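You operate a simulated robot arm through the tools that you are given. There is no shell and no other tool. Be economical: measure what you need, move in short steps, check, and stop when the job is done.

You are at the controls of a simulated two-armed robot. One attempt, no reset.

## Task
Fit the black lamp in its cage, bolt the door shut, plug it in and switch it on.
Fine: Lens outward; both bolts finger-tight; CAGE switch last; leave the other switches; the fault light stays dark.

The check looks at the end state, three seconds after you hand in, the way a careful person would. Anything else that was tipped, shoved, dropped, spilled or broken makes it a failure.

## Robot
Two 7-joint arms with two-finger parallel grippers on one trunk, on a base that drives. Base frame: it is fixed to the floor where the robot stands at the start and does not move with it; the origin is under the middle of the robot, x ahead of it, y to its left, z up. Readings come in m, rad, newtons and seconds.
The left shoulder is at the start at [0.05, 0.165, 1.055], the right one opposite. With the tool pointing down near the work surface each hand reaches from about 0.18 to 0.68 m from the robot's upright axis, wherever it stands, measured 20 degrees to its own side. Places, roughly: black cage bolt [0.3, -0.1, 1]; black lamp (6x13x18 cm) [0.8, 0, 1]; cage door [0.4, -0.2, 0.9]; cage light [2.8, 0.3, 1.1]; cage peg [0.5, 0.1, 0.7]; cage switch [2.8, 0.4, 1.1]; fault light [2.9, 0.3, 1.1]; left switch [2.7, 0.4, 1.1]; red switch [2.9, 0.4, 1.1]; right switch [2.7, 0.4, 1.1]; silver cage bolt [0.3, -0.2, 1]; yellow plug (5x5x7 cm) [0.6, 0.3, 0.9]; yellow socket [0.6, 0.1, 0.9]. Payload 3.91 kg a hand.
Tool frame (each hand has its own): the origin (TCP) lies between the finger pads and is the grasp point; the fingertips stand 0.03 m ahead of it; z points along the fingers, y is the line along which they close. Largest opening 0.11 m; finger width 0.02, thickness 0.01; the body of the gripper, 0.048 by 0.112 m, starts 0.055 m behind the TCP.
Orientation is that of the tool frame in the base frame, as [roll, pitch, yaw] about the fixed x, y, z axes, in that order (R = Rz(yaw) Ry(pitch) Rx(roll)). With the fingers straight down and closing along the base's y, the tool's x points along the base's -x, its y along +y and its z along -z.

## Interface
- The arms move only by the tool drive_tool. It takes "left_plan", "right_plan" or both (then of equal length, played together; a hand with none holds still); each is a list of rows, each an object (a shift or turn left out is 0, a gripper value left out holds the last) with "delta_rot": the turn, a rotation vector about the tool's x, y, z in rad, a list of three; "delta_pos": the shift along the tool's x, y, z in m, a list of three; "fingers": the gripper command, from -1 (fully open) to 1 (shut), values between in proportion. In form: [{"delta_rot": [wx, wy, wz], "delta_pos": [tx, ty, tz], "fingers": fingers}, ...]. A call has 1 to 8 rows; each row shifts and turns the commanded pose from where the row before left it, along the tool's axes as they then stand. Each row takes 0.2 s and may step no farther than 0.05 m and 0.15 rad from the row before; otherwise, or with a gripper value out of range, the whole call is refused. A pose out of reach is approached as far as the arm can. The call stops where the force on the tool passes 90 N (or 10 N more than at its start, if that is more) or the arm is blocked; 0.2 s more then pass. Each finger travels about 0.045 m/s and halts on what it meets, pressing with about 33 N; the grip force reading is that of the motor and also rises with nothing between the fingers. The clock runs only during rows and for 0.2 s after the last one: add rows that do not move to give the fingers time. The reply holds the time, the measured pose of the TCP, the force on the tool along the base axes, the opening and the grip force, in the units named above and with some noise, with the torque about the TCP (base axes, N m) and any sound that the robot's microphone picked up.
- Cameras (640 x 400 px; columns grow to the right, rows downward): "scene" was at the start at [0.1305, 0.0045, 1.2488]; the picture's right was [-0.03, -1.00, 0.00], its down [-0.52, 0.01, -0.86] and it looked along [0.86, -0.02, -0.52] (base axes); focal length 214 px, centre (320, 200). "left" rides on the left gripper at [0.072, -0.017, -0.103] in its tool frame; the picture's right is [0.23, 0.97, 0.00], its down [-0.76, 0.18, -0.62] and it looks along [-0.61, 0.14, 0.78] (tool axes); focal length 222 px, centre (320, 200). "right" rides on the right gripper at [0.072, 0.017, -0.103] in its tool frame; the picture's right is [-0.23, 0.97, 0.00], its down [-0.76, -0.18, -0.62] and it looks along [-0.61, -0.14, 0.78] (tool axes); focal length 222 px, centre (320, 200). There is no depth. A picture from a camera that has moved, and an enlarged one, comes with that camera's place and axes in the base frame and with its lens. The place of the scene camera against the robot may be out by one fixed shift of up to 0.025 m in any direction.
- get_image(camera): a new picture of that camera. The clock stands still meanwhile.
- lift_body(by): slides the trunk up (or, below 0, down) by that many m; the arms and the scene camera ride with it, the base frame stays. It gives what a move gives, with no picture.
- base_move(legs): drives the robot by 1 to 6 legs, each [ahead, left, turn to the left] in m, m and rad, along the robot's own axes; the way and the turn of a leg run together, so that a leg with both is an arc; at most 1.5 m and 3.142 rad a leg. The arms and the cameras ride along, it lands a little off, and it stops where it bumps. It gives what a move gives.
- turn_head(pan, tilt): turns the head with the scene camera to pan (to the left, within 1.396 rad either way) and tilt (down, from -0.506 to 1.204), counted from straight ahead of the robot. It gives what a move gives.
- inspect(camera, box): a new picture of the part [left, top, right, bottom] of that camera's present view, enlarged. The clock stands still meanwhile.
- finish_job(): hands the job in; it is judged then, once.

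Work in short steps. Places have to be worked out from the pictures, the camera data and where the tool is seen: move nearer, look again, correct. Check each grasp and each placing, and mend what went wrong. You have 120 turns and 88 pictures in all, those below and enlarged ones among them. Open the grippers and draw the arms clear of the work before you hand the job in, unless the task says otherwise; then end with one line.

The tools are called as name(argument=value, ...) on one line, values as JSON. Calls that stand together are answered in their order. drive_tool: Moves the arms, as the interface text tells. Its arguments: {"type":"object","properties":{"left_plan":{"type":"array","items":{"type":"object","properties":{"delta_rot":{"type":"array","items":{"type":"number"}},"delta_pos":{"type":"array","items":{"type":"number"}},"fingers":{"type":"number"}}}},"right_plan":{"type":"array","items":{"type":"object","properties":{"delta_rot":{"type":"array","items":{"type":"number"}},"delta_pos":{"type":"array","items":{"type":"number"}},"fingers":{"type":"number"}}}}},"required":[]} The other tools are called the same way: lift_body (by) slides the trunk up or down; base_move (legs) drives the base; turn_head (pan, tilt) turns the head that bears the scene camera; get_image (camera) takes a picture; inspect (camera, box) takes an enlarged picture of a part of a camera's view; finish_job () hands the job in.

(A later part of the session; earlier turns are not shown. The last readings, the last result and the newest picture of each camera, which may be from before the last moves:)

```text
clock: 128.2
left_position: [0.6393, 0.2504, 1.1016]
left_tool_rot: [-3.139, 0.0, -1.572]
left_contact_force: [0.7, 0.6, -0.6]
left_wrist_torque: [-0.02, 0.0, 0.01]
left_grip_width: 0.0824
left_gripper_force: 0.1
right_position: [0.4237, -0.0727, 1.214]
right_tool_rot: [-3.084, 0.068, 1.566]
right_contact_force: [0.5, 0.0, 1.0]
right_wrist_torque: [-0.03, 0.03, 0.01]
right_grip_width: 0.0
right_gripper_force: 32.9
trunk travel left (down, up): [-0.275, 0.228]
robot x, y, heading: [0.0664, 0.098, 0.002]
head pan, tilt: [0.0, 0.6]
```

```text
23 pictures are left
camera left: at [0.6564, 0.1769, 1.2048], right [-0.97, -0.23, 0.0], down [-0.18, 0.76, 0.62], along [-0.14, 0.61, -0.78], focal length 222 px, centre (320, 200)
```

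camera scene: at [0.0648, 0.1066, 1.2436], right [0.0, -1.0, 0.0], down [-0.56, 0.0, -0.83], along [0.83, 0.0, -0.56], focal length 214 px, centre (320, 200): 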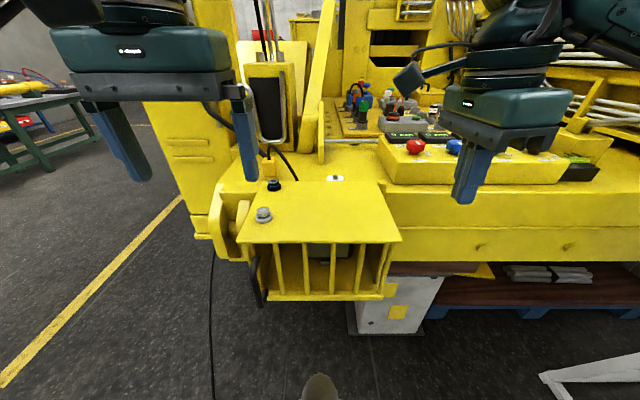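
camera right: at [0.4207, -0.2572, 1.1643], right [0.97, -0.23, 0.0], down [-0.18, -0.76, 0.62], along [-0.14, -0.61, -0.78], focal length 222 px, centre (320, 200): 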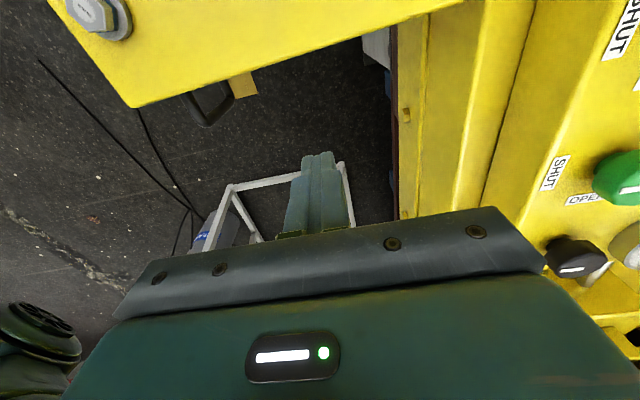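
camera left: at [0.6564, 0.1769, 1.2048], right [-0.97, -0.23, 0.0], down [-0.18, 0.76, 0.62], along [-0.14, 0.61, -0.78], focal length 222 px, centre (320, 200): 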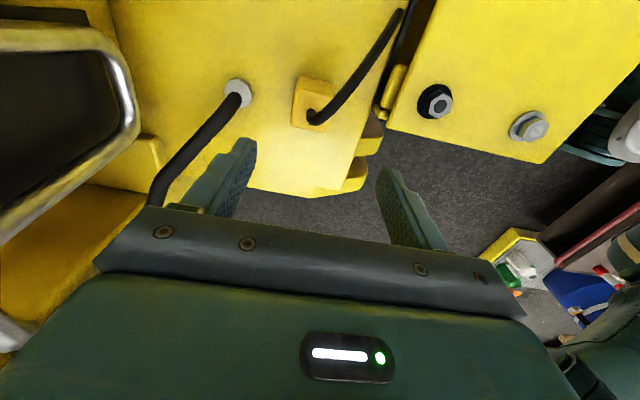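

The plug is at about [0.644, 0.25], under the hand, and the thick cable behind clears it by about 3 cm. I descend in two stages, watching force.

drive_tool(left_plan=[{"delta_pos": [0, -0.004, 0.04]}, {"delta_pos": [0, 0, 0.04]}, {"delta_pos": [0, 0, 0.03]}, {"delta_pos": [0, 0, 0.02]}, {"delta_pos": [0, 0, 0]}])

inspect(camera="left", box=[180, 40, 460, 240])

```text
clock: 129.4
left_position: [0.6436, 0.2482, 0.9713]
left_tool_rot: [-3.139, -0.001, -1.572]
left_contact_force: [-0.8, 0.5, -0.1]
left_wrist_torque: [0.01, -0.02, 0.04]
left_grip_width: 0.0827
left_gripper_force: 0.0
right_position: [0.4229, -0.0735, 1.2155]
right_tool_rot: [-3.085, 0.067, 1.565]
right_contact_force: [0.3, 0.3, -0.4]
right_wrist_torque: [0.0, 0.01, 0.02]
right_grip_width: 0.0
right_gripper_force: 33.1
trunk travel left (down, up): [-0.275, 0.228]
robot x, y, heading: [0.065, 0.1039, -0.004]
head pan, tilt: [0.0, 0.6]
```

```text
2.00 times, centred on (320, 140) of left
camera zoom: at [0.66, 0.1758, 1.075], right [-0.97, -0.23, 0.0], down [-0.18, 0.76, 0.62], along [-0.14, 0.61, -0.78], focal length 444 px, centre (320, 320)
```

zoom: 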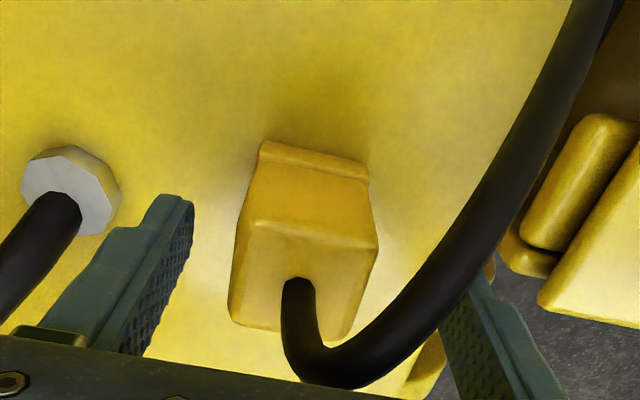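

The plug is 6 mm farther in +x. I shift, lower 15 mm and grip.

drive_tool(left_plan=[{"delta_pos": [0, -0.006, 0]}, {"delta_pos": [0, 0, 0.015]}, {"fingers": 1}, {"delta_pos": [0, 0, 0]}, {"delta_pos": [0, 0, 0]}, {"delta_pos": [0, 0, 0]}])

drive_tool(left_plan=[{"delta_pos": [0, 0, -0.015]}, {"delta_pos": [0, 0, -0.015]}, {"delta_pos": [0, 0, 0]}])

inspect(camera="scene", box=[220, 110, 380, 230])

```text
clock: 130.8
left_position: [0.6489, 0.2483, 0.9559]
left_tool_rot: [3.141, 0.0, -1.569]
left_contact_force: [0.6, -0.2, 0.2]
left_wrist_torque: [-0.01, 0.0, 0.0]
left_grip_width: 0.0418
left_gripper_force: 33.4
right_position: [0.4221, -0.0747, 1.2156]
right_tool_rot: [-3.086, 0.069, 1.565]
right_contact_force: [0.1, 0.0, 0.5]
right_wrist_torque: [0.01, -0.01, 0.02]
right_grip_width: 0.0
right_gripper_force: 32.7
trunk travel left (down, up): [-0.275, 0.228]
robot x, y, heading: [0.0677, 0.097, -0.0]
head pan, tilt: [0.0, 0.6]
```

```text
clock: 131.6
left_position: [0.6492, 0.2481, 0.9871]
left_tool_rot: [3.14, 0.0, -1.572]
left_contact_force: [1.4, -0.9, -0.1]
left_wrist_torque: [0.01, 0.06, 0.07]
left_grip_width: 0.0417
left_gripper_force: 32.8
right_position: [0.423, -0.0737, 1.2149]
right_tool_rot: [-3.084, 0.067, 1.566]
right_contact_force: [0.5, 0.8, 0.1]
right_wrist_torque: [0.04, -0.01, 0.01]
right_grip_width: 0.0
right_gripper_force: 33.2
trunk travel left (down, up): [-0.275, 0.228]
robot x, y, heading: [0.0667, 0.0995, 0.002]
head pan, tilt: [0.0, 0.6]
```

```text
3.33 times, centred on (300, 170) of scene
camera zoom: at [0.1963, 0.1067, 1.2435], right [0.0, -1.0, 0.0], down [-0.57, 0.0, -0.82], along [0.82, 0.0, -0.57], focal length 715 px, centre (387, 300)
```

zoom: 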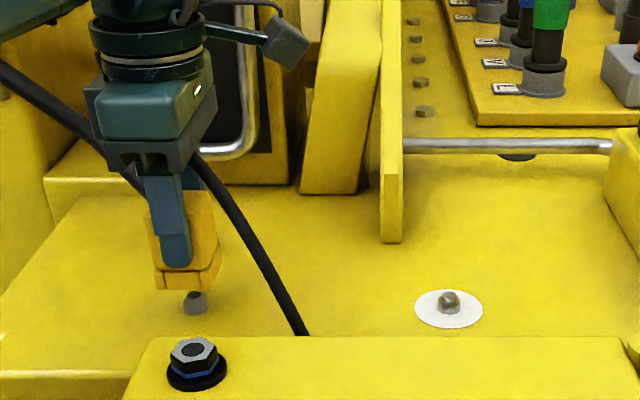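

The plug came off its parking peg. By pixel distance the socket pin lies 0.197 m to −y at the same x. I carry the plug there.

drive_tool(left_plan=[{"delta_pos": [0, 0, -0.03]}, {"delta_pos": [0.04, 0, 0]}, {"delta_pos": [0.04, 0, 0]}, {"delta_pos": [0.04, 0, 0]}, {"delta_pos": [0.04, 0, 0]}, {"delta_pos": [0.037, 0.001, 0]}, {"delta_pos": [0, 0, 0.02]}, {"delta_pos": [0, 0, 0]}])

inspect(camera="scene", box=[280, 110, 400, 210])

get_image(camera="left")

```text
clock: 133.4
left_position: [0.6474, 0.0641, 0.9959]
left_tool_rot: [3.141, 0.0, -1.573]
left_contact_force: [0.5, 0.2, -2.3]
left_wrist_torque: [0.0, -0.03, -0.01]
left_grip_width: 0.0417
left_gripper_force: 33.6
left hand out of reach, approached as far as the arm can: row 6
right_position: [0.4231, -0.0736, 1.2159]
right_tool_rot: [-3.086, 0.068, 1.565]
right_contact_force: [-0.4, 0.8, 0.0]
right_wrist_torque: [0.01, 0.04, 0.02]
right_grip_width: 0.0001
right_gripper_force: 33.0
trunk travel left (down, up): [-0.275, 0.228]
robot x, y, heading: [0.066, 0.0972, -0.003]
head pan, tilt: [0.0, 0.6]
```

```text
4.00 times, centred on (340, 160) of scene
camera zoom: at [0.1965, 0.1069, 1.2435], right [0.0, -1.0, 0.0], down [-0.57, 0.0, -0.82], along [0.82, 0.0, -0.57], focal length 858 px, centre (240, 360)
```

zoom: 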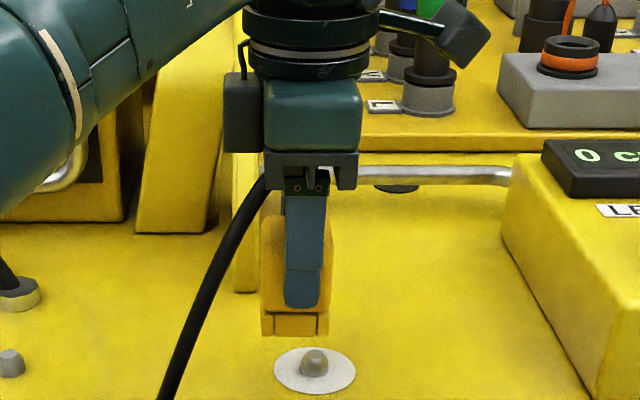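

```text
19 pictures are left
camera left: at [0.6647, -0.0082, 1.0999], right [-0.97, -0.23, 0.0], down [-0.18, 0.76, 0.62], along [-0.14, 0.61, -0.78], focal length 222 px, centre (320, 200)
```

left: 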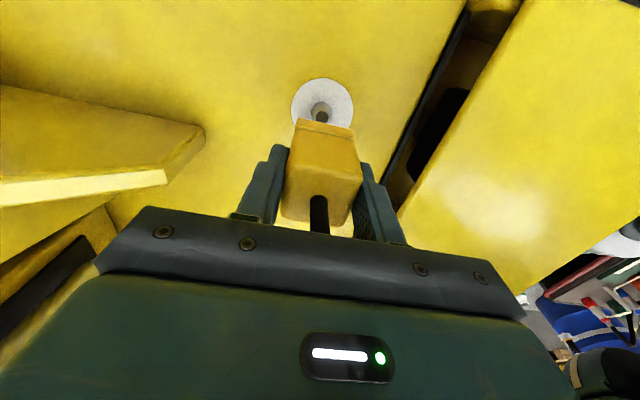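

The arm is at its limit 14 mm short of the pin. I shift the base right a little to gain reach.

base_move(legs=[[0, -0.06, 0]])

```text
clock: 134.4
left_position: [0.6476, 0.0039, 0.997]
left_tool_rot: [-3.14, 0.0, -1.573]
left_contact_force: [-0.9, -0.3, -1.2]
left_wrist_torque: [0.01, -0.04, 0.01]
left_grip_width: 0.0419
left_gripper_force: 32.9
right_position: [0.4228, -0.1344, 1.2152]
right_tool_rot: [-3.087, 0.067, 1.566]
right_contact_force: [-1.7, 0.3, 0.2]
right_wrist_torque: [0.05, -0.03, 0.02]
right_grip_width: 0.0002
right_gripper_force: 33.2
trunk travel left (down, up): [-0.275, 0.228]
robot x, y, heading: [0.0653, 0.0427, -0.001]
head pan, tilt: [0.0, 0.6]
```

I move back +y over the pin and check alignment.

drive_tool(left_plan=[{"delta_pos": [-0.0476, 0, 0]}, {"delta_pos": [0, 0, 0.01]}, {"delta_pos": [0, 0, 0]}])

inspect(camera="scene", box=[260, 110, 380, 210])

```text
clock: 135.2
left_position: [0.648, 0.0514, 0.9866]
left_tool_rot: [3.141, 0.0, -1.572]
left_contact_force: [-0.2, 0.2, -2.0]
left_wrist_torque: [-0.02, -0.01, 0.0]
left_grip_width: 0.0416
left_gripper_force: 33.4
right_position: [0.423, -0.1326, 1.2153]
right_tool_rot: [-3.084, 0.068, 1.565]
right_contact_force: [0.3, -0.2, 0.0]
right_wrist_torque: [0.0, 0.01, 0.01]
right_grip_width: 0.0
right_gripper_force: 32.2
trunk travel left (down, up): [-0.275, 0.228]
robot x, y, heading: [0.0698, 0.039, -0.001]
head pan, tilt: [0.0, 0.6]
```

```text
4.00 times, centred on (320, 160) of scene
camera zoom: at [0.1962, 0.0471, 1.2436], right [0.0, -1.0, 0.0], down [-0.57, 0.0, -0.82], along [0.82, 0.0, -0.57], focal length 858 px, centre (320, 360)
```

zoom: 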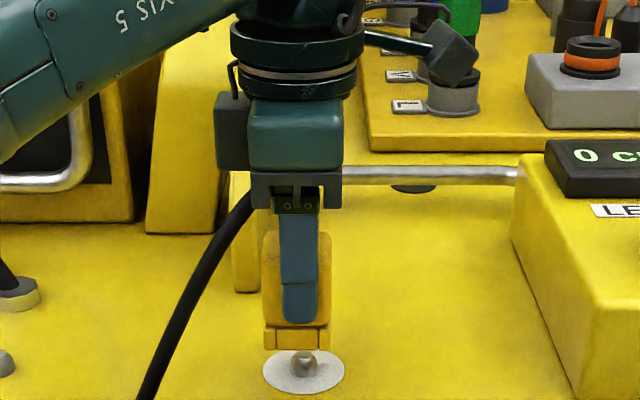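

The plug is about 4 mm to +y of the pin. I correct and lower in small steps by feel.

drive_tool(left_plan=[{"delta_pos": [0.004, 0.0005, 0]}, {"delta_pos": [0, 0, 0.007]}, {"delta_pos": [0, 0, 0]}])

drive_tool(left_plan=[{"delta_pos": [0, 0, 0.005]}, {"delta_pos": [0, 0, 0]}])

drive_tool(left_plan=[{"delta_pos": [0, 0, 0.004]}, {"delta_pos": [0, 0, 0]}])

```text
clock: 136.0
left_position: [0.6468, 0.0476, 0.9795]
left_tool_rot: [3.14, 0.0, -1.573]
left_contact_force: [0.3, 0.1, -1.9]
left_wrist_torque: [-0.01, -0.02, -0.05]
left_grip_width: 0.0414
left_gripper_force: 33.0
right_position: [0.4231, -0.1323, 1.215]
right_tool_rot: [-3.085, 0.068, 1.566]
right_contact_force: [0.4, 0.3, 0.5]
right_wrist_torque: [-0.05, 0.03, -0.01]
right_grip_width: 0.0
right_gripper_force: 33.0
trunk travel left (down, up): [-0.275, 0.228]
robot x, y, heading: [0.0661, 0.041, 0.001]
head pan, tilt: [0.0, 0.6]
```

```text
clock: 136.6
left_position: [0.6476, 0.0472, 0.9729]
left_tool_rot: [-3.14, 0.002, -1.572]
left_contact_force: [0.3, 0.7, -1.2]
left_wrist_torque: [-0.02, 0.0, 0.01]
left_grip_width: 0.0417
left_gripper_force: 33.3
right_position: [0.4221, -0.1332, 1.2161]
right_tool_rot: [-3.087, 0.067, 1.566]
right_contact_force: [0.1, 0.2, 0.5]
right_wrist_torque: [0.03, -0.04, 0.02]
right_grip_width: 0.0
right_gripper_force: 33.4
trunk travel left (down, up): [-0.275, 0.228]
robot x, y, heading: [0.0634, 0.0394, -0.005]
head pan, tilt: [0.0, 0.6]
```

```text
clock: 137.2
left_position: [0.646, 0.048, 0.9703]
left_tool_rot: [3.141, 0.0, -1.572]
left_contact_force: [0.2, 1.0, -2.7]
left_wrist_torque: [0.02, -0.03, 0.0]
left_grip_width: 0.0416
left_gripper_force: 32.6
right_position: [0.4241, -0.1331, 1.215]
right_tool_rot: [-3.086, 0.068, 1.565]
right_contact_force: [-0.7, -0.6, 0.4]
right_wrist_torque: [0.0, -0.03, -0.03]
right_grip_width: 0.0001
right_gripper_force: 33.6
trunk travel left (down, up): [-0.275, 0.228]
robot x, y, heading: [0.0682, 0.0362, -0.004]
head pan, tilt: [0.0, 0.6]
```

No contact yet. Continuing down.

drive_tool(left_plan=[{"delta_pos": [0, 0, 0.004]}, {"delta_pos": [0, 0, 0]}])

drive_tool(left_plan=[{"delta_pos": [0, 0, 0.004]}, {"delta_pos": [0, 0, 0]}])

drive_tool(left_plan=[{"delta_pos": [0, 0, 0.004]}, {"delta_pos": [0, 0, 0]}])

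```text
clock: 137.8
left_position: [0.6469, 0.0473, 0.9669]
left_tool_rot: [3.141, -0.001, -1.572]
left_contact_force: [-0.4, -0.4, -2.7]
left_wrist_torque: [-0.03, 0.0, 0.01]
left_grip_width: 0.0416
left_gripper_force: 33.7
right_position: [0.4225, -0.1318, 1.2154]
right_tool_rot: [-3.086, 0.067, 1.565]
right_contact_force: [-0.2, -0.6, 0.2]
right_wrist_torque: [-0.01, -0.03, -0.03]
right_grip_width: 0.0004
right_gripper_force: 32.7
trunk travel left (down, up): [-0.275, 0.228]
robot x, y, heading: [0.0637, 0.0372, 0.005]
head pan, tilt: [0.0, 0.6]
```

```text
clock: 138.4
left_position: [0.6463, 0.0473, 0.9618]
left_tool_rot: [3.141, -0.001, -1.572]
left_contact_force: [0.0, -1.1, -1.2]
left_wrist_torque: [-0.01, -0.01, -0.02]
left_grip_width: 0.0417
left_gripper_force: 32.7
right_position: [0.4218, -0.1335, 1.216]
right_tool_rot: [-3.085, 0.069, 1.567]
right_contact_force: [-0.5, 0.1, -0.4]
right_wrist_torque: [0.0, -0.02, 0.0]
right_grip_width: 0.0
right_gripper_force: 33.6
trunk travel left (down, up): [-0.275, 0.228]
robot x, y, heading: [0.0713, 0.0429, -0.0]
head pan, tilt: [0.0, 0.6]
```

```text
clock: 139.0
left_position: [0.6469, 0.0485, 0.9584]
left_tool_rot: [-3.141, 0.0, -1.573]
left_contact_force: [0.1, 0.2, -1.2]
left_wrist_torque: [0.0, -0.01, 0.03]
left_grip_width: 0.0418
left_gripper_force: 33.0
right_position: [0.4233, -0.134, 1.216]
right_tool_rot: [-3.085, 0.07, 1.565]
right_contact_force: [-0.1, 0.2, -0.5]
right_wrist_torque: [0.0, 0.01, 0.02]
right_grip_width: 0.0002
right_gripper_force: 32.9
trunk travel left (down, up): [-0.275, 0.228]
robot x, y, heading: [0.0661, 0.0408, 0.003]
head pan, tilt: [0.0, 0.6]
```

It's nearly at seated height with the pin inside. I press the last millimetres until contact.

drive_tool(left_plan=[{"delta_pos": [0, 0, 0.003]}, {"delta_pos": [0, 0, 0.002]}, {"delta_pos": [0, 0, 0]}])

inspect(camera="scene", box=[260, 110, 380, 210])

```text
clock: 139.8
left_position: [0.6469, 0.0477, 0.9564]
left_tool_rot: [-3.134, -0.002, -1.572]
left_contact_force: [6.1, -0.1, 21.8]
left_wrist_torque: [0.12, 0.2, -0.06]
left_grip_width: 0.0414
left_gripper_force: 32.8
right_position: [0.4219, -0.1333, 1.2164]
right_tool_rot: [-3.087, 0.067, 1.565]
right_contact_force: [0.0, -0.2, 0.5]
right_wrist_torque: [0.0, 0.0, 0.0]
right_grip_width: 0.0
right_gripper_force: 33.8
trunk travel left (down, up): [-0.275, 0.228]
robot x, y, heading: [0.0689, 0.0397, 0.001]
head pan, tilt: [0.0, 0.6]
```

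```text
4.00 times, centred on (320, 160) of scene
camera zoom: at [0.1948, 0.0471, 1.2441], right [0.0, -1.0, 0.0], down [-0.56, 0.0, -0.83], along [0.83, 0.0, -0.56], focal length 858 px, centre (320, 360)
```

zoom: 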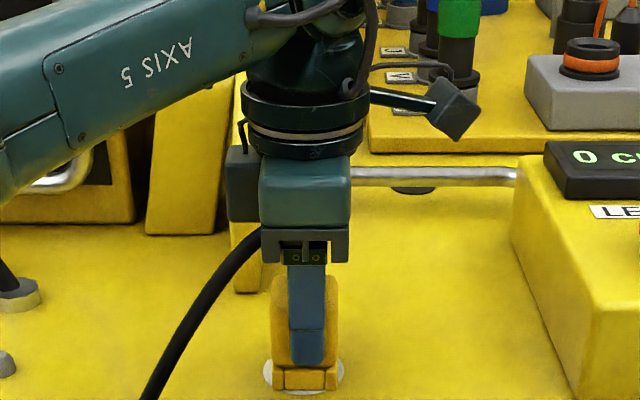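

It's seated flat on the disc at the parked height. I release and rise.

drive_tool(left_plan=[{"fingers": -0.5}, {"delta_pos": [0, 0, 0]}, {"delta_pos": [0, 0, 0]}, {"delta_pos": [0, 0, -0.03]}, {"delta_pos": [0, 0, -0.04]}, {"delta_pos": [0, 0, -0.045]}, {"delta_pos": [0, 0, -0.045]}, {"delta_pos": [0, 0.04, 0]}])

get_image(camera="left")

```text
clock: 141.6
left_position: [0.5918, 0.0535, 1.1097]
left_tool_rot: [-3.141, 0.0, -1.571]
left_contact_force: [-0.8, -1.7, 0.0]
left_wrist_torque: [0.04, -0.05, 0.01]
left_grip_width: 0.0826
left_gripper_force: 0.0
left hand out of reach, approached as far as the arm can: row 7
right_position: [0.4208, -0.1349, 1.215]
right_tool_rot: [-3.087, 0.068, 1.566]
right_contact_force: [0.0, -0.2, 0.5]
right_wrist_torque: [0.03, 0.01, -0.01]
right_grip_width: 0.0
right_gripper_force: 32.5
trunk travel left (down, up): [-0.275, 0.228]
robot x, y, heading: [0.0656, 0.0449, -0.001]
head pan, tilt: [0.0, 0.6]
```

```text
16 pictures are left
camera left: at [0.6092, -0.0186, 1.2137], right [-0.97, -0.23, 0.0], down [-0.18, 0.76, 0.62], along [-0.14, 0.61, -0.78], focal length 222 px, centre (320, 200)
```

left: 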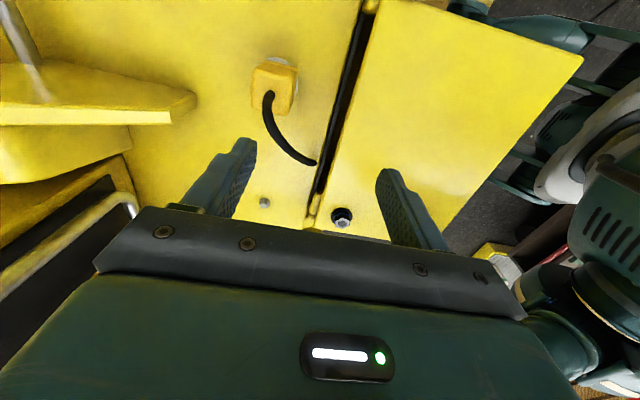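

The plug stands on the socket. I tuck the arms, back away from the bench, and look for the switch panel.

drive_tool(left_plan=[{"delta_pos": [-0.04, 0.025, -0.01]}, {"delta_pos": [-0.04, 0.025, -0.01]}, {"delta_pos": [-0.04, 0.025, -0.01]}, {"delta_pos": [0, 0.045, 0]}, {"delta_pos": [0, 0.045, 0]}, {"delta_pos": [0, 0.045, 0]}, {"delta_pos": [0, 0, 0]}])

base_move(legs=[[-0.45, 0, 0], [0, 1.0, 0]])

turn_head(pan=-0.1, tilt=0.2)

get_image(camera="scene")

```text
clock: 143.2
left_position: [0.3859, 0.1731, 1.1376]
left_tool_rot: [3.141, -0.001, -1.574]
left_contact_force: [-0.5, 0.0, 0.5]
left_wrist_torque: [0.01, -0.01, -0.01]
left_grip_width: 0.0825
left_gripper_force: 0.0
right_position: [0.423, -0.1335, 1.215]
right_tool_rot: [-3.085, 0.068, 1.567]
right_contact_force: [0.5, 0.2, -0.1]
right_wrist_torque: [-0.01, 0.01, 0.0]
right_grip_width: 0.0
right_gripper_force: 32.7
trunk travel left (down, up): [-0.275, 0.228]
robot x, y, heading: [0.0664, 0.038, -0.0]
head pan, tilt: [0.0, 0.6]
```

```text
clock: 150.7
left_position: [-0.0708, 1.1775, 1.1371]
left_tool_rot: [3.141, 0.001, -1.568]
left_contact_force: [0.3, 0.1, 0.3]
left_wrist_torque: [0.02, 0.0, -0.02]
left_grip_width: 0.0828
left_gripper_force: 0.1
right_position: [-0.0312, 0.8699, 1.2154]
right_tool_rot: [-3.086, 0.068, 1.57]
right_contact_force: [0.2, 0.0, -0.5]
right_wrist_torque: [0.0, 0.01, 0.03]
right_grip_width: 0.0
right_gripper_force: 32.6
trunk travel left (down, up): [-0.275, 0.228]
robot x, y, heading: [-0.3875, 1.0434, 0.005]
head pan, tilt: [0.0, 0.6]
```

```text
clock: 151.6
left_position: [-0.0712, 1.1763, 1.1367]
left_tool_rot: [-3.14, -0.001, -1.566]
left_contact_force: [0.9, -0.1, -0.8]
left_wrist_torque: [-0.01, -0.02, 0.01]
left_grip_width: 0.0826
left_gripper_force: 0.0
right_position: [-0.0324, 0.8693, 1.2158]
right_tool_rot: [-3.085, 0.068, 1.572]
right_contact_force: [0.2, -0.3, -0.4]
right_wrist_torque: [0.02, 0.0, -0.01]
right_grip_width: 0.0
right_gripper_force: 32.9
trunk travel left (down, up): [-0.275, 0.228]
robot x, y, heading: [-0.3892, 1.0378, 0.005]
head pan, tilt: [-0.099, 0.201]
```

```text
15 pictures are left
camera scene: at [-0.2545, 1.0392, 1.2803], right [-0.09, -1.0, 0.0], down [-0.2, 0.02, -0.98], along [0.98, -0.09, -0.2], focal length 214 px, centre (320, 200)
```

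scene: 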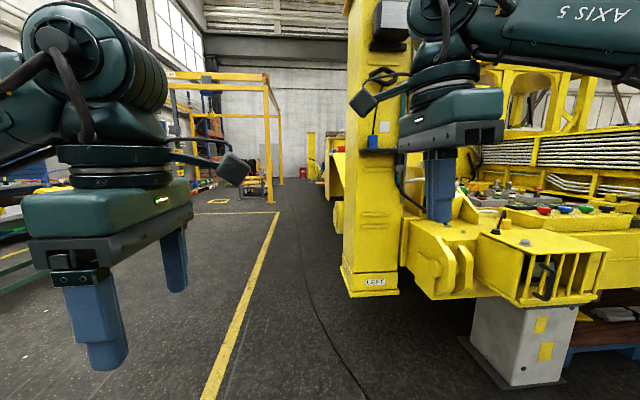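

The aisle to the left of the machine is free. I drive along it at y≈1.45 to x≈2.8 and turn right to face the machine's side.

base_move(legs=[[0, 0.42, 0], [1.5, 0, 0], [1.5, 0, 0], [0.19, 0, 0]])

turn_head(pan=-1.3, tilt=0.2)

get_image(camera="scene")

```text
clock: 169.3
left_position: [3.092, 1.6282, 1.1377]
left_tool_rot: [3.14, 0.0, -1.563]
left_contact_force: [0.0, 1.0, -0.5]
left_wrist_torque: [-0.02, 0.02, 0.03]
left_grip_width: 0.0827
left_gripper_force: 0.1
right_position: [3.1332, 1.3207, 1.215]
right_tool_rot: [-3.086, 0.067, 1.573]
right_contact_force: [-0.4, 1.3, -1.0]
right_wrist_torque: [0.0, 0.01, 0.0]
right_grip_width: 0.0
right_gripper_force: 33.4
trunk travel left (down, up): [-0.275, 0.228]
robot x, y, heading: [2.778, 1.4943, 0.011]
head pan, tilt: [-0.099, 0.201]
```

```text
clock: 170.7
left_position: [3.0927, 1.6284, 1.1363]
left_tool_rot: [-3.141, 0.002, -1.564]
left_contact_force: [-0.5, 0.2, -0.2]
left_wrist_torque: [0.0, 0.01, -0.01]
left_grip_width: 0.0823
left_gripper_force: 0.0
right_position: [3.1328, 1.3222, 1.2154]
right_tool_rot: [-3.086, 0.067, 1.572]
right_contact_force: [-0.5, -0.4, 0.3]
right_wrist_torque: [-0.03, 0.02, 0.04]
right_grip_width: 0.0
right_gripper_force: 33.0
trunk travel left (down, up): [-0.275, 0.228]
robot x, y, heading: [2.774, 1.4882, 0.007]
head pan, tilt: [-1.3, 0.201]
```

```text
14 pictures are left
camera scene: at [2.8419, 1.409, 1.2804], right [-0.96, -0.28, 0.0], down [-0.06, 0.19, -0.98], along [0.27, -0.94, -0.2], focal length 214 px, centre (320, 200)
```

scene: 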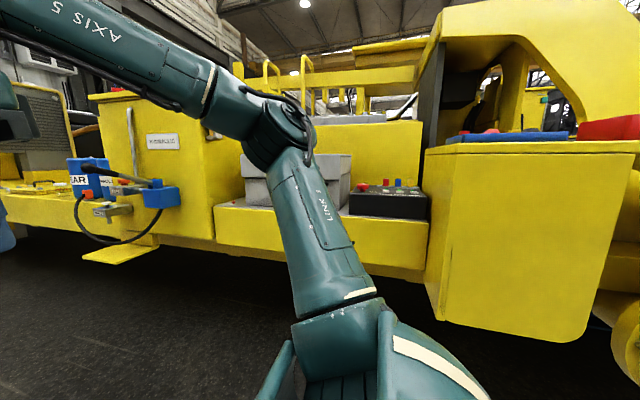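

The grey switch box is on the side ledge at about [2.82, 0.4, 1.1]. I turn to face it and drive closer.

base_move(legs=[[0, 0, -1.578], [0.45, 0.1, 0]])

turn_head(pan=-0.1, tilt=0.4)

get_image(camera="scene")

```text
clock: 177.2
left_position: [3.0208, 0.7307, 1.1376]
left_tool_rot: [-3.141, -0.002, -3.127]
left_contact_force: [-0.8, 0.0, 0.2]
left_wrist_torque: [0.0, -0.01, 0.0]
left_grip_width: 0.0825
left_gripper_force: 0.2
right_position: [2.7139, 0.6892, 1.2154]
right_tool_rot: [-3.085, 0.068, 0.01]
right_contact_force: [0.4, -1.1, -0.5]
right_wrist_torque: [0.03, 0.0, 0.0]
right_grip_width: 0.0
right_gripper_force: 33.1
trunk travel left (down, up): [-0.275, 0.228]
robot x, y, heading: [2.8858, 1.0485, -1.558]
head pan, tilt: [-1.3, 0.201]
```

```text
clock: 178.6
left_position: [3.0198, 0.7323, 1.1378]
left_tool_rot: [-3.139, 0.0, -3.127]
left_contact_force: [0.2, 0.0, 0.2]
left_wrist_torque: [0.01, 0.01, -0.01]
left_grip_width: 0.0826
left_gripper_force: 0.2
right_position: [2.7131, 0.6902, 1.215]
right_tool_rot: [-3.086, 0.068, 0.01]
right_contact_force: [-0.4, 0.4, -1.6]
right_wrist_torque: [0.01, 0.03, -0.03]
right_grip_width: 0.0
right_gripper_force: 33.3
trunk travel left (down, up): [-0.275, 0.228]
robot x, y, heading: [2.8849, 1.0449, -1.556]
head pan, tilt: [-0.099, 0.4]
```

```text
13 pictures are left
camera scene: at [2.8851, 0.9331, 1.2618], right [-1.0, 0.09, 0.0], down [0.03, 0.39, -0.92], along [-0.08, -0.92, -0.39], focal length 214 px, centre (320, 200)
```

scene: 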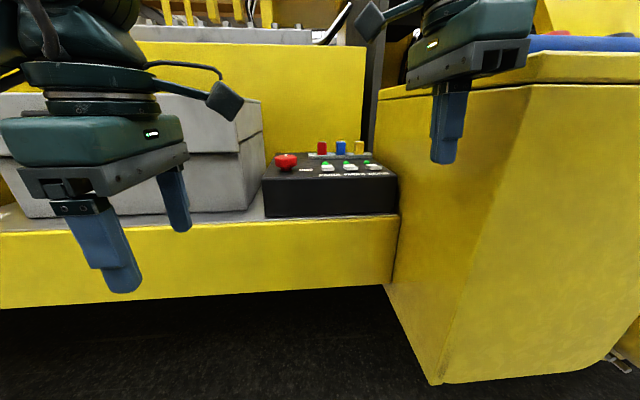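

I enlarge the switch box.

inspect(camera="scene", box=[255, 130, 405, 225])

```text
4.21 times, centred on (330, 178) of scene
camera zoom: at [2.8851, 0.9331, 1.2618], right [-1.0, 0.09, 0.0], down [0.03, 0.39, -0.92], along [-0.08, -0.92, -0.39], focal length 903 px, centre (278, 295)
```

zoom: 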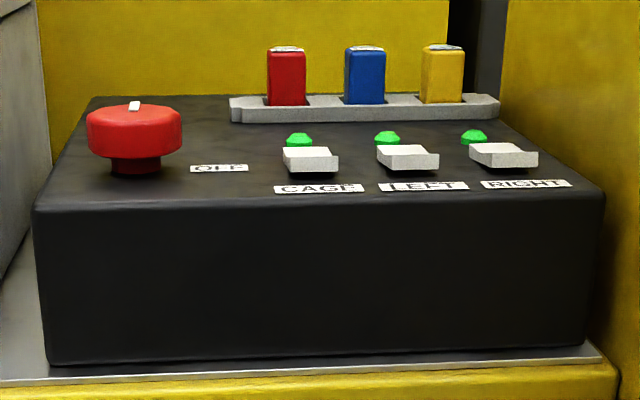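

The CAGE paddle is the leftmost of three, at about [2.815, 0.37, 1.115]. I raise the trunk, move in, straighten the right hand and bring its camera over the box.

lift_body(by=0.15)

base_move(legs=[[0.12, 0, 0]])

drive_tool(right_plan=[{"delta_rot": [-0.0565, 0.068, 0]}, {"delta_pos": [0.045, 0, 0]}, {"delta_pos": [0.045, 0.01, 0]}, {"delta_pos": [0.01, 0.03, 0.03]}, {"delta_pos": [0, 0.03, 0.03]}, {"delta_pos": [0, 0.02, 0.03]}, {"delta_pos": [0, 0, 0]}])

get_image(camera="right")

```text
clock: 180.4
left_position: [3.0199, 0.7325, 1.2859]
left_tool_rot: [-3.139, 0.0, -3.128]
left_contact_force: [0.5, -0.3, -0.5]
left_wrist_torque: [0.01, 0.0, 0.01]
left_grip_width: 0.0824
left_gripper_force: 0.0
right_position: [2.7133, 0.6895, 1.3663]
right_tool_rot: [-3.087, 0.069, 0.011]
right_contact_force: [0.8, 0.1, -0.5]
right_wrist_torque: [-0.01, -0.02, 0.0]
right_grip_width: 0.0
right_gripper_force: 32.6
trunk travel left (down, up): [-0.425, 0.078]
robot x, y, heading: [2.8833, 1.0505, -1.555]
head pan, tilt: [-0.099, 0.4]
```

```text
clock: 181.6
left_position: [3.0222, 0.6124, 1.2854]
left_tool_rot: [3.141, 0.0, -3.131]
left_contact_force: [-0.3, -1.4, 0.2]
left_wrist_torque: [0.02, -0.01, 0.01]
left_grip_width: 0.0824
left_gripper_force: 0.1
right_position: [2.7154, 0.5714, 1.3649]
right_tool_rot: [-3.087, 0.068, 0.01]
right_contact_force: [0.1, 0.2, -0.4]
right_wrist_torque: [0.06, -0.01, 0.0]
right_grip_width: 0.0
right_gripper_force: 32.8
trunk travel left (down, up): [-0.425, 0.078]
robot x, y, heading: [2.8839, 0.9296, -1.554]
head pan, tilt: [-0.099, 0.4]
```

```text
clock: 183.4
left_position: [3.0253, 0.6317, 1.2939]
left_tool_rot: [-3.123, -0.006, -3.133]
left_contact_force: [0.6, -0.1, -0.5]
left_wrist_torque: [-0.02, -0.03, -0.01]
left_grip_width: 0.0824
left_gripper_force: 0.0
right_position: [2.8182, 0.5128, 1.3343]
right_tool_rot: [2.997, 0.001, 0.003]
right_contact_force: [0.7, -0.5, 0.1]
right_wrist_torque: [-0.01, 0.03, 0.02]
right_grip_width: 0.0001
right_gripper_force: 32.7
trunk travel left (down, up): [-0.425, 0.078]
robot x, y, heading: [2.8823, 0.9309, -1.558]
head pan, tilt: [-0.099, 0.4]
stopped in row 7 (right hand): the arm was blocked; the commanded pose is now the measured one
```

```text
11 pictures are left
camera right: at [2.8905, 0.5117, 1.4389], right [-0.22, -0.96, 0.14], down [-0.76, 0.26, 0.59], along [-0.61, 0.03, -0.79], focal length 222 px, centre (320, 200)
```

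right: 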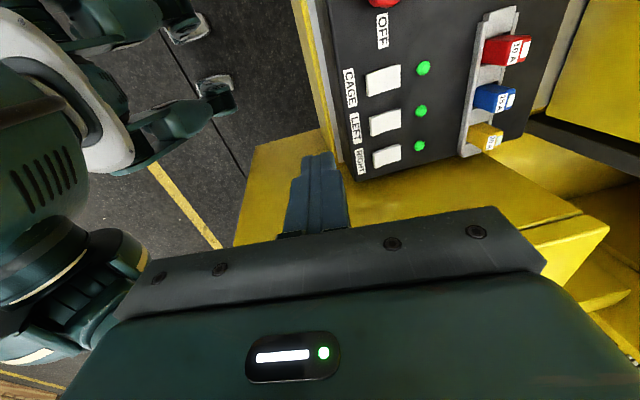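

The right arm nudged the left one and stopped. I move the left arm out of the way, then straighten the right hand. From this view the CAGE paddle is at [2.811, 0.397].

drive_tool(left_plan=[{"delta_pos": [-0.03, 0.035, 0]}, {"delta_pos": [-0.03, 0.035, 0]}, {"delta_pos": [-0.03, 0.03, 0]}, {"delta_pos": [-0.03, 0.0, 0]}, {"delta_pos": [-0.03, 0.0, 0]}, {"delta_pos": [0, 0, 0]}])

drive_tool(right_plan=[{"delta_rot": [0.07, 0, 0], "delta_pos": [0, 0, 0]}, {"delta_rot": [0.074, 0, 0]}, {"delta_pos": [0, 0, 0.03]}, {"delta_pos": [0, 0, 0.03]}, {"delta_pos": [0, 0, 0]}])

```text
clock: 184.8
left_position: [3.1717, 0.7337, 1.289]
left_tool_rot: [-3.121, -0.004, -3.132]
left_contact_force: [-0.2, 0.7, -0.5]
left_wrist_torque: [-0.02, 0.01, -0.02]
left_grip_width: 0.0826
left_gripper_force: 0.1
right_position: [2.8175, 0.5135, 1.3351]
right_tool_rot: [2.995, 0.001, 0.005]
right_contact_force: [-0.2, 0.2, 0.6]
right_wrist_torque: [0.0, -0.02, -0.01]
right_grip_width: 0.0
right_gripper_force: 32.7
trunk travel left (down, up): [-0.425, 0.078]
robot x, y, heading: [2.8796, 0.9306, -1.559]
head pan, tilt: [-0.099, 0.4]
```

```text
clock: 186.2
left_position: [3.1783, 0.7338, 1.2868]
left_tool_rot: [-3.123, -0.011, -3.13]
left_contact_force: [-1.0, 0.1, 1.0]
left_wrist_torque: [-0.01, 0.0, 0.0]
left_grip_width: 0.0824
left_gripper_force: 0.0
right_position: [2.8265, 0.5254, 1.322]
right_tool_rot: [3.018, 0.007, 0.008]
right_contact_force: [-0.1, -0.3, -0.5]
right_wrist_torque: [0.0, 0.01, 0.04]
right_grip_width: 0.0
right_gripper_force: 32.8
trunk travel left (down, up): [-0.425, 0.078]
robot x, y, heading: [2.8866, 0.9307, -1.563]
head pan, tilt: [-0.099, 0.4]
stopped in row 5 (right hand): the arm was blocked; the commanded pose is now the measured one
```

It's still blocked somewhere up the arm. I look with the head.

get_image(camera="scene")

```text
10 pictures are left
camera scene: at [2.8977, 0.8356, 1.4152], right [-1.0, 0.09, 0.01], down [0.02, 0.37, -0.93], along [-0.09, -0.92, -0.37], focal length 214 px, centre (320, 200)
```

scene: 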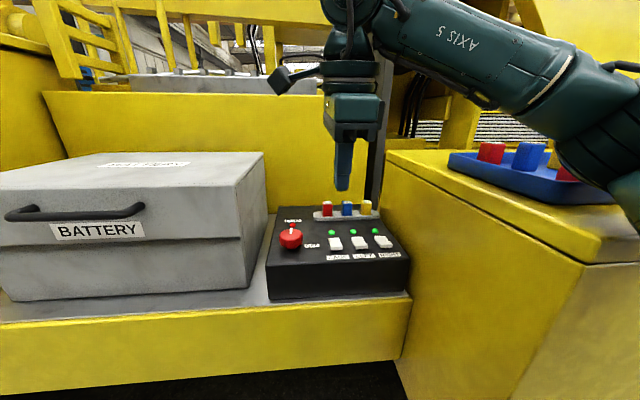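

The right elbow is against the side cabinet next to a blue tray. I lift the trunk straight up to free it, then back away.

lift_body(by=0.075)

base_move(legs=[[-0.25, 0, 0]])

get_image(camera="scene")

```text
clock: 187.3
left_position: [3.169, 0.7136, 1.3608]
left_tool_rot: [-3.141, -0.001, -3.129]
left_contact_force: [-0.6, 1.3, -0.2]
left_wrist_torque: [0.0, 0.01, -0.02]
left_grip_width: 0.0824
left_gripper_force: 0.0
right_position: [2.8158, 0.5027, 1.3747]
right_tool_rot: [3.064, -0.004, 0.006]
right_contact_force: [0.1, -0.4, -0.2]
right_wrist_torque: [0.0, 0.02, 0.0]
right_grip_width: 0.0002
right_gripper_force: 32.8
trunk travel left (down, up): [-0.5, 0.003]
robot x, y, heading: [2.8838, 0.9256, -1.557]
head pan, tilt: [-0.099, 0.4]
```

```text
clock: 189.2
left_position: [3.1646, 0.9625, 1.3615]
left_tool_rot: [-3.14, 0.0, -3.129]
left_contact_force: [-0.3, 0.3, 0.5]
left_wrist_torque: [0.02, -0.02, 0.02]
left_grip_width: 0.0824
left_gripper_force: 0.1
right_position: [2.8117, 0.7503, 1.3759]
right_tool_rot: [3.065, -0.003, 0.005]
right_contact_force: [-0.2, 0.0, -0.4]
right_wrist_torque: [-0.01, 0.04, -0.01]
right_grip_width: 0.0
right_gripper_force: 32.5
trunk travel left (down, up): [-0.5, 0.003]
robot x, y, heading: [2.8804, 1.1805, -1.56]
head pan, tilt: [-0.099, 0.4]
```

```text
9 pictures are left
camera scene: at [2.883, 1.0633, 1.4869], right [-1.0, 0.09, 0.0], down [0.03, 0.39, -0.92], along [-0.08, -0.92, -0.39], focal length 214 px, centre (320, 200)
```

scene: 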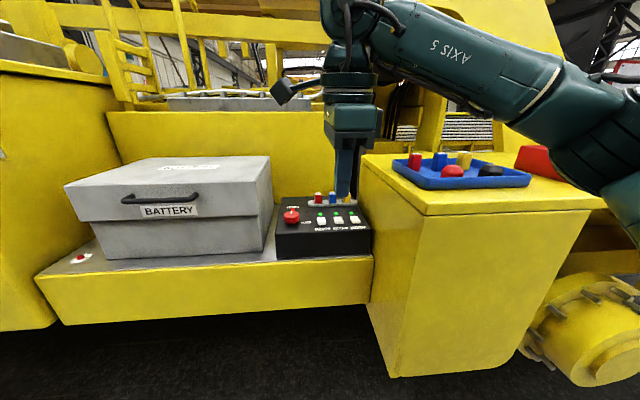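

The tray is unmoved (same place as in the far view). The left arm has more room over the lower battery box, so I tuck the right arm, close the left fingers and drive in.

drive_tool(right_plan=[{"delta_pos": [0, -0.045, -0.01]}, {"delta_pos": [0, -0.045, -0.01]}, {"delta_pos": [0, -0.045, 0]}, {"delta_pos": [0, -0.045, 0]}, {"delta_pos": [-0.03, 0, 0]}, {"delta_pos": [0, 0, 0]}], left_plan=[{"fingers": 1}, {"delta_pos": [0, 0, 0]}, {"delta_pos": [0, 0, 0]}, {"delta_pos": [0, 0, 0]}, {"delta_pos": [0, 0, 0]}, {"delta_pos": [0, 0, 0]}])

base_move(legs=[[0.22, 0, 0]])

drive_tool(left_plan=[{"delta_pos": [0.045, 0, 0]}, {"delta_pos": [0.045, -0.015, 0]}, {"delta_pos": [0.045, -0.015, 0]}, {"delta_pos": [0.045, -0.015, 0]}, {"delta_pos": [0.04, -0.02, 0]}, {"delta_pos": [0.04, -0.025, 0]}, {"delta_pos": [0.04, -0.025, 0]}, {"delta_pos": [0, 0, 0]}])

```text
clock: 190.6
left_position: [3.1671, 0.9628, 1.3609]
left_tool_rot: [-3.141, -0.002, -3.128]
left_contact_force: [0.0, -0.3, -0.4]
left_wrist_torque: [0.02, 0.01, -0.01]
left_grip_width: 0.0
left_gripper_force: 33.3
right_position: [2.7821, 0.9317, 1.3818]
right_tool_rot: [3.064, -0.001, 0.007]
right_contact_force: [0.4, 0.0, -0.5]
right_wrist_torque: [0.02, 0.02, 0.04]
right_grip_width: 0.0
right_gripper_force: 32.8
trunk travel left (down, up): [-0.5, 0.003]
robot x, y, heading: [2.8786, 1.1767, -1.56]
head pan, tilt: [-0.099, 0.4]
```

```text
clock: 192.2
left_position: [3.1668, 0.7411, 1.3601]
left_tool_rot: [-3.137, 0.0, -3.132]
left_contact_force: [0.1, -1.3, -0.9]
left_wrist_torque: [-0.03, 0.02, 0.0]
left_grip_width: 0.0
left_gripper_force: 32.7
right_position: [2.7837, 0.711, 1.382]
right_tool_rot: [3.066, -0.005, 0.004]
right_contact_force: [-0.3, -0.5, 0.4]
right_wrist_torque: [0.01, 0.02, 0.01]
right_grip_width: 0.0
right_gripper_force: 33.1
trunk travel left (down, up): [-0.5, 0.003]
robot x, y, heading: [2.8806, 0.9581, -1.557]
head pan, tilt: [-0.099, 0.4]
```

```text
clock: 194.1
left_position: [2.8696, 0.6235, 1.3618]
left_tool_rot: [-3.141, -0.003, -3.132]
left_contact_force: [0.1, 0.7, -0.6]
left_wrist_torque: [-0.04, 0.03, 0.0]
left_grip_width: 0.0
left_gripper_force: 33.3
right_position: [2.7844, 0.7125, 1.3828]
right_tool_rot: [3.063, -0.001, 0.004]
right_contact_force: [0.4, 0.0, 0.5]
right_wrist_torque: [0.03, 0.0, 0.02]
right_grip_width: 0.0001
right_gripper_force: 33.2
trunk travel left (down, up): [-0.5, 0.003]
robot x, y, heading: [2.8852, 0.96, -1.557]
head pan, tilt: [-0.099, 0.4]
```

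I keep clear of the right hand and move the left one over the paddle.

drive_tool(left_plan=[{"delta_pos": [0, -0.04, 0.02]}, {"delta_pos": [0, -0.04, 0.02]}, {"delta_pos": [0.01, -0.04, 0.02]}, {"delta_pos": [0.02, -0.04, 0.01]}, {"delta_pos": [0.028, -0.03, 0.02]}, {"delta_pos": [0, -0.018, 0.03]}, {"delta_pos": [0, 0, 0]}], right_plan=[{"delta_pos": [-0.04, 0, 0]}, {"delta_pos": [-0.02, -0.03, 0]}, {"delta_pos": [0, 0, 0]}, {"delta_pos": [0, 0, 0]}, {"delta_pos": [0, 0, 0]}, {"delta_pos": [0, 0, 0]}, {"delta_pos": [0, 0, 0]}])

get_image(camera="scene")

```text
clock: 195.7
left_position: [2.8134, 0.4143, 1.242]
left_tool_rot: [-3.14, 0.002, -3.136]
left_contact_force: [0.6, 0.3, 0.3]
left_wrist_torque: [0.0, -0.03, -0.03]
left_grip_width: 0.0
left_gripper_force: 32.9
right_position: [2.7212, 0.7414, 1.3787]
right_tool_rot: [3.064, -0.003, 0.006]
right_contact_force: [0.2, -1.0, 0.5]
right_wrist_torque: [-0.02, 0.0, 0.04]
right_grip_width: 0.0
right_gripper_force: 32.8
trunk travel left (down, up): [-0.5, 0.003]
robot x, y, heading: [2.8808, 0.9559, -1.556]
head pan, tilt: [-0.099, 0.4]
```

```text
8 pictures are left
camera scene: at [2.8851, 0.8426, 1.4869], right [-1.0, 0.09, 0.0], down [0.03, 0.39, -0.92], along [-0.08, -0.92, -0.39], focal length 214 px, centre (320, 200)
```

scene: 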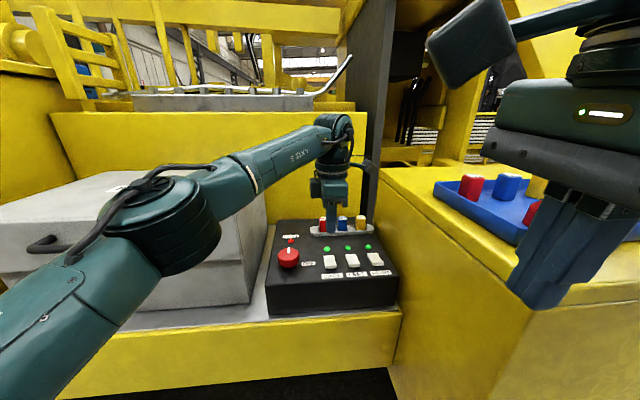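

The elbow is clear, in front of the battery box. I enlarge to check the fingertip against the CAGE paddle.

inspect(camera="scene", box=[260, 160, 410, 320])

```text
2.50 times, centred on (335, 240) of scene
camera zoom: at [2.8851, 0.8426, 1.4869], right [-1.0, 0.09, 0.0], down [0.03, 0.39, -0.92], along [-0.08, -0.92, -0.39], focal length 536 px, centre (282, 100)
```

zoom: 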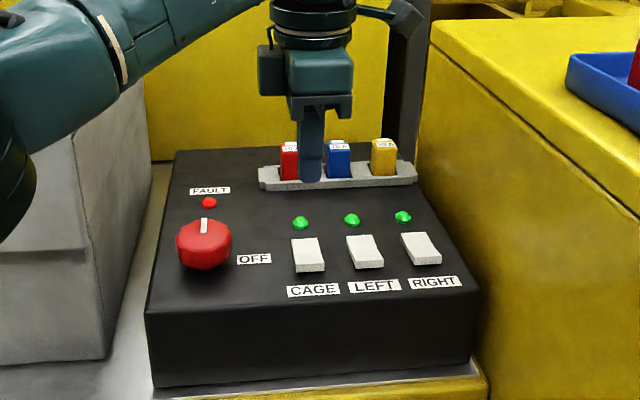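

The CAGE paddle spans y≈0.36–0.41 at x≈2.809, z≈1.10, and the fault light is dark. I lower onto its front half in small steps.

drive_tool(left_plan=[{"delta_pos": [0.004, -0.015, 0.03]}, {"delta_pos": [0, 0, 0.03]}, {"delta_pos": [0, 0, 0.025]}, {"delta_pos": [0, 0, 0]}])

drive_tool(left_plan=[{"delta_pos": [0, 0, 0.006]}, {"delta_pos": [0, 0, 0.006]}, {"delta_pos": [0, 0, 0]}])

```text
clock: 196.7
left_position: [2.8084, 0.3991, 1.1562]
left_tool_rot: [-3.14, -0.001, -3.132]
left_contact_force: [-0.2, 0.3, -0.4]
left_wrist_torque: [0.0, 0.0, 0.0]
left_grip_width: 0.0
left_gripper_force: 32.6
right_position: [2.7236, 0.7417, 1.3802]
right_tool_rot: [3.066, -0.003, 0.005]
right_contact_force: [-1.3, -0.4, 0.4]
right_wrist_torque: [0.02, -0.02, -0.01]
right_grip_width: 0.0
right_gripper_force: 33.1
trunk travel left (down, up): [-0.5, 0.003]
robot x, y, heading: [2.8837, 0.9557, -1.559]
head pan, tilt: [-0.099, 0.4]
```

```text
clock: 197.4
left_position: [2.8094, 0.3991, 1.1434]
left_tool_rot: [-3.141, -0.002, -3.131]
left_contact_force: [0.0, -0.3, 0.7]
left_wrist_torque: [-0.02, -0.02, 0.01]
left_grip_width: 0.0002
left_gripper_force: 33.0
right_position: [2.7228, 0.7407, 1.3784]
right_tool_rot: [3.065, -0.004, 0.006]
right_contact_force: [-0.5, -0.5, 0.3]
right_wrist_torque: [0.0, -0.01, -0.01]
right_grip_width: 0.0
right_gripper_force: 33.4
trunk travel left (down, up): [-0.5, 0.003]
robot x, y, heading: [2.88, 0.9576, -1.559]
head pan, tilt: [-0.099, 0.4]
```

Tips at z≈1.113 and no contact yet. Continuing.

drive_tool(left_plan=[{"delta_pos": [0, 0, 0.005]}, {"delta_pos": [0, 0, 0.004]}, {"delta_pos": [0, 0, 0]}])

drive_tool(left_plan=[{"delta_pos": [0, 0, 0.004]}, {"delta_pos": [0, 0, 0]}])

inspect(camera="scene", box=[260, 160, 410, 320])

```text
clock: 198.2
left_position: [2.8079, 0.3999, 1.1394]
left_tool_rot: [-3.131, -0.003, -3.131]
left_contact_force: [-0.9, -1.1, 35.1]
left_wrist_torque: [-0.31, -0.04, 0.0]
left_grip_width: 0.0002
left_gripper_force: 33.3
right_position: [2.7226, 0.745, 1.381]
right_tool_rot: [3.061, -0.004, 0.006]
right_contact_force: [0.9, 0.5, 0.7]
right_wrist_torque: [0.02, 0.01, 0.0]
right_grip_width: 0.0002
right_gripper_force: 32.6
trunk travel left (down, up): [-0.5, 0.003]
robot x, y, heading: [2.8797, 0.9565, -1.56]
head pan, tilt: [-0.099, 0.4]
```

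```text
clock: 198.8
left_position: [2.8093, 0.4019, 1.1406]
left_tool_rot: [-3.124, -0.003, -3.131]
left_contact_force: [-2.2, -2.5, 51.6]
left_wrist_torque: [-0.59, 0.04, -0.01]
left_grip_width: 0.0
left_gripper_force: 32.6
right_position: [2.7242, 0.7468, 1.3802]
right_tool_rot: [3.06, -0.003, 0.004]
right_contact_force: [0.3, -0.5, -1.1]
right_wrist_torque: [0.0, 0.02, 0.0]
right_grip_width: 0.0
right_gripper_force: 32.6
trunk travel left (down, up): [-0.5, 0.003]
robot x, y, heading: [2.8817, 0.9587, -1.563]
head pan, tilt: [-0.099, 0.4]
```

```text
2.50 times, centred on (335, 240) of scene
camera zoom: at [2.8859, 0.8473, 1.4877], right [-1.0, 0.09, 0.0], down [0.03, 0.38, -0.92], along [-0.08, -0.92, -0.39], focal length 536 px, centre (282, 100)
```

zoom: 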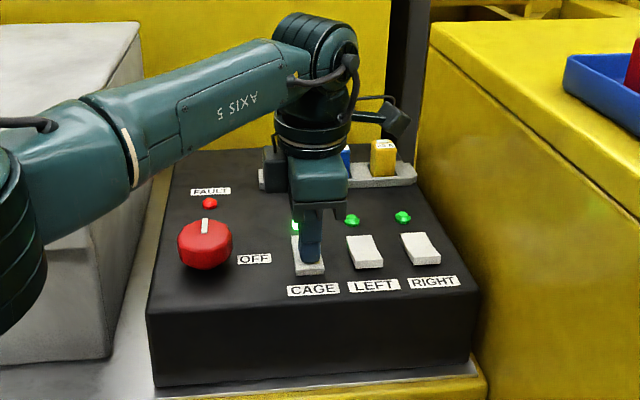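

There's firm contact at the tip's rear edge. I rise and check whether the switch and its light changed.

drive_tool(left_plan=[{"delta_pos": [0, 0, -0.03]}, {"delta_pos": [0, 0, -0.04]}, {"delta_pos": [0, 0, -0.04]}, {"delta_pos": [0, 0, 0]}])

inspect(camera="scene", box=[290, 200, 390, 300])

```text
clock: 199.8
left_position: [2.8087, 0.4011, 1.2413]
left_tool_rot: [-3.14, -0.002, -3.134]
left_contact_force: [0.1, -0.4, 1.5]
left_wrist_torque: [0.04, 0.03, 0.04]
left_grip_width: 0.0
left_gripper_force: 32.6
right_position: [2.7242, 0.7403, 1.3795]
right_tool_rot: [3.064, -0.003, 0.005]
right_contact_force: [-0.7, -0.9, 0.5]
right_wrist_torque: [-0.02, 0.02, -0.03]
right_grip_width: 0.0
right_gripper_force: 33.2
trunk travel left (down, up): [-0.5, 0.003]
robot x, y, heading: [2.8804, 0.9564, -1.562]
head pan, tilt: [-0.099, 0.4]
```

```text
4.00 times, centred on (340, 250) of scene
camera zoom: at [2.8859, 0.8419, 1.4868], right [-1.0, 0.09, 0.0], down [0.03, 0.39, -0.92], along [-0.08, -0.92, -0.39], focal length 858 px, centre (240, 0)
```

zoom: 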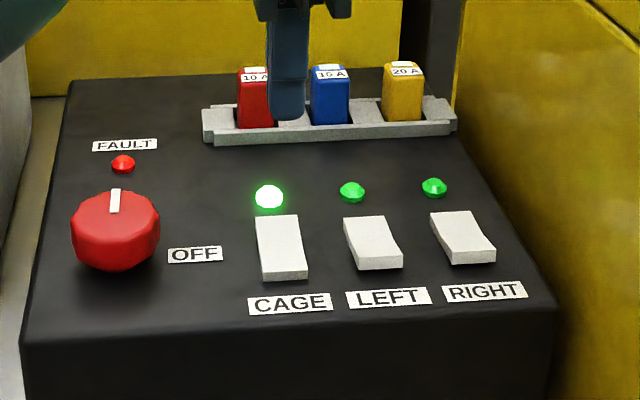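

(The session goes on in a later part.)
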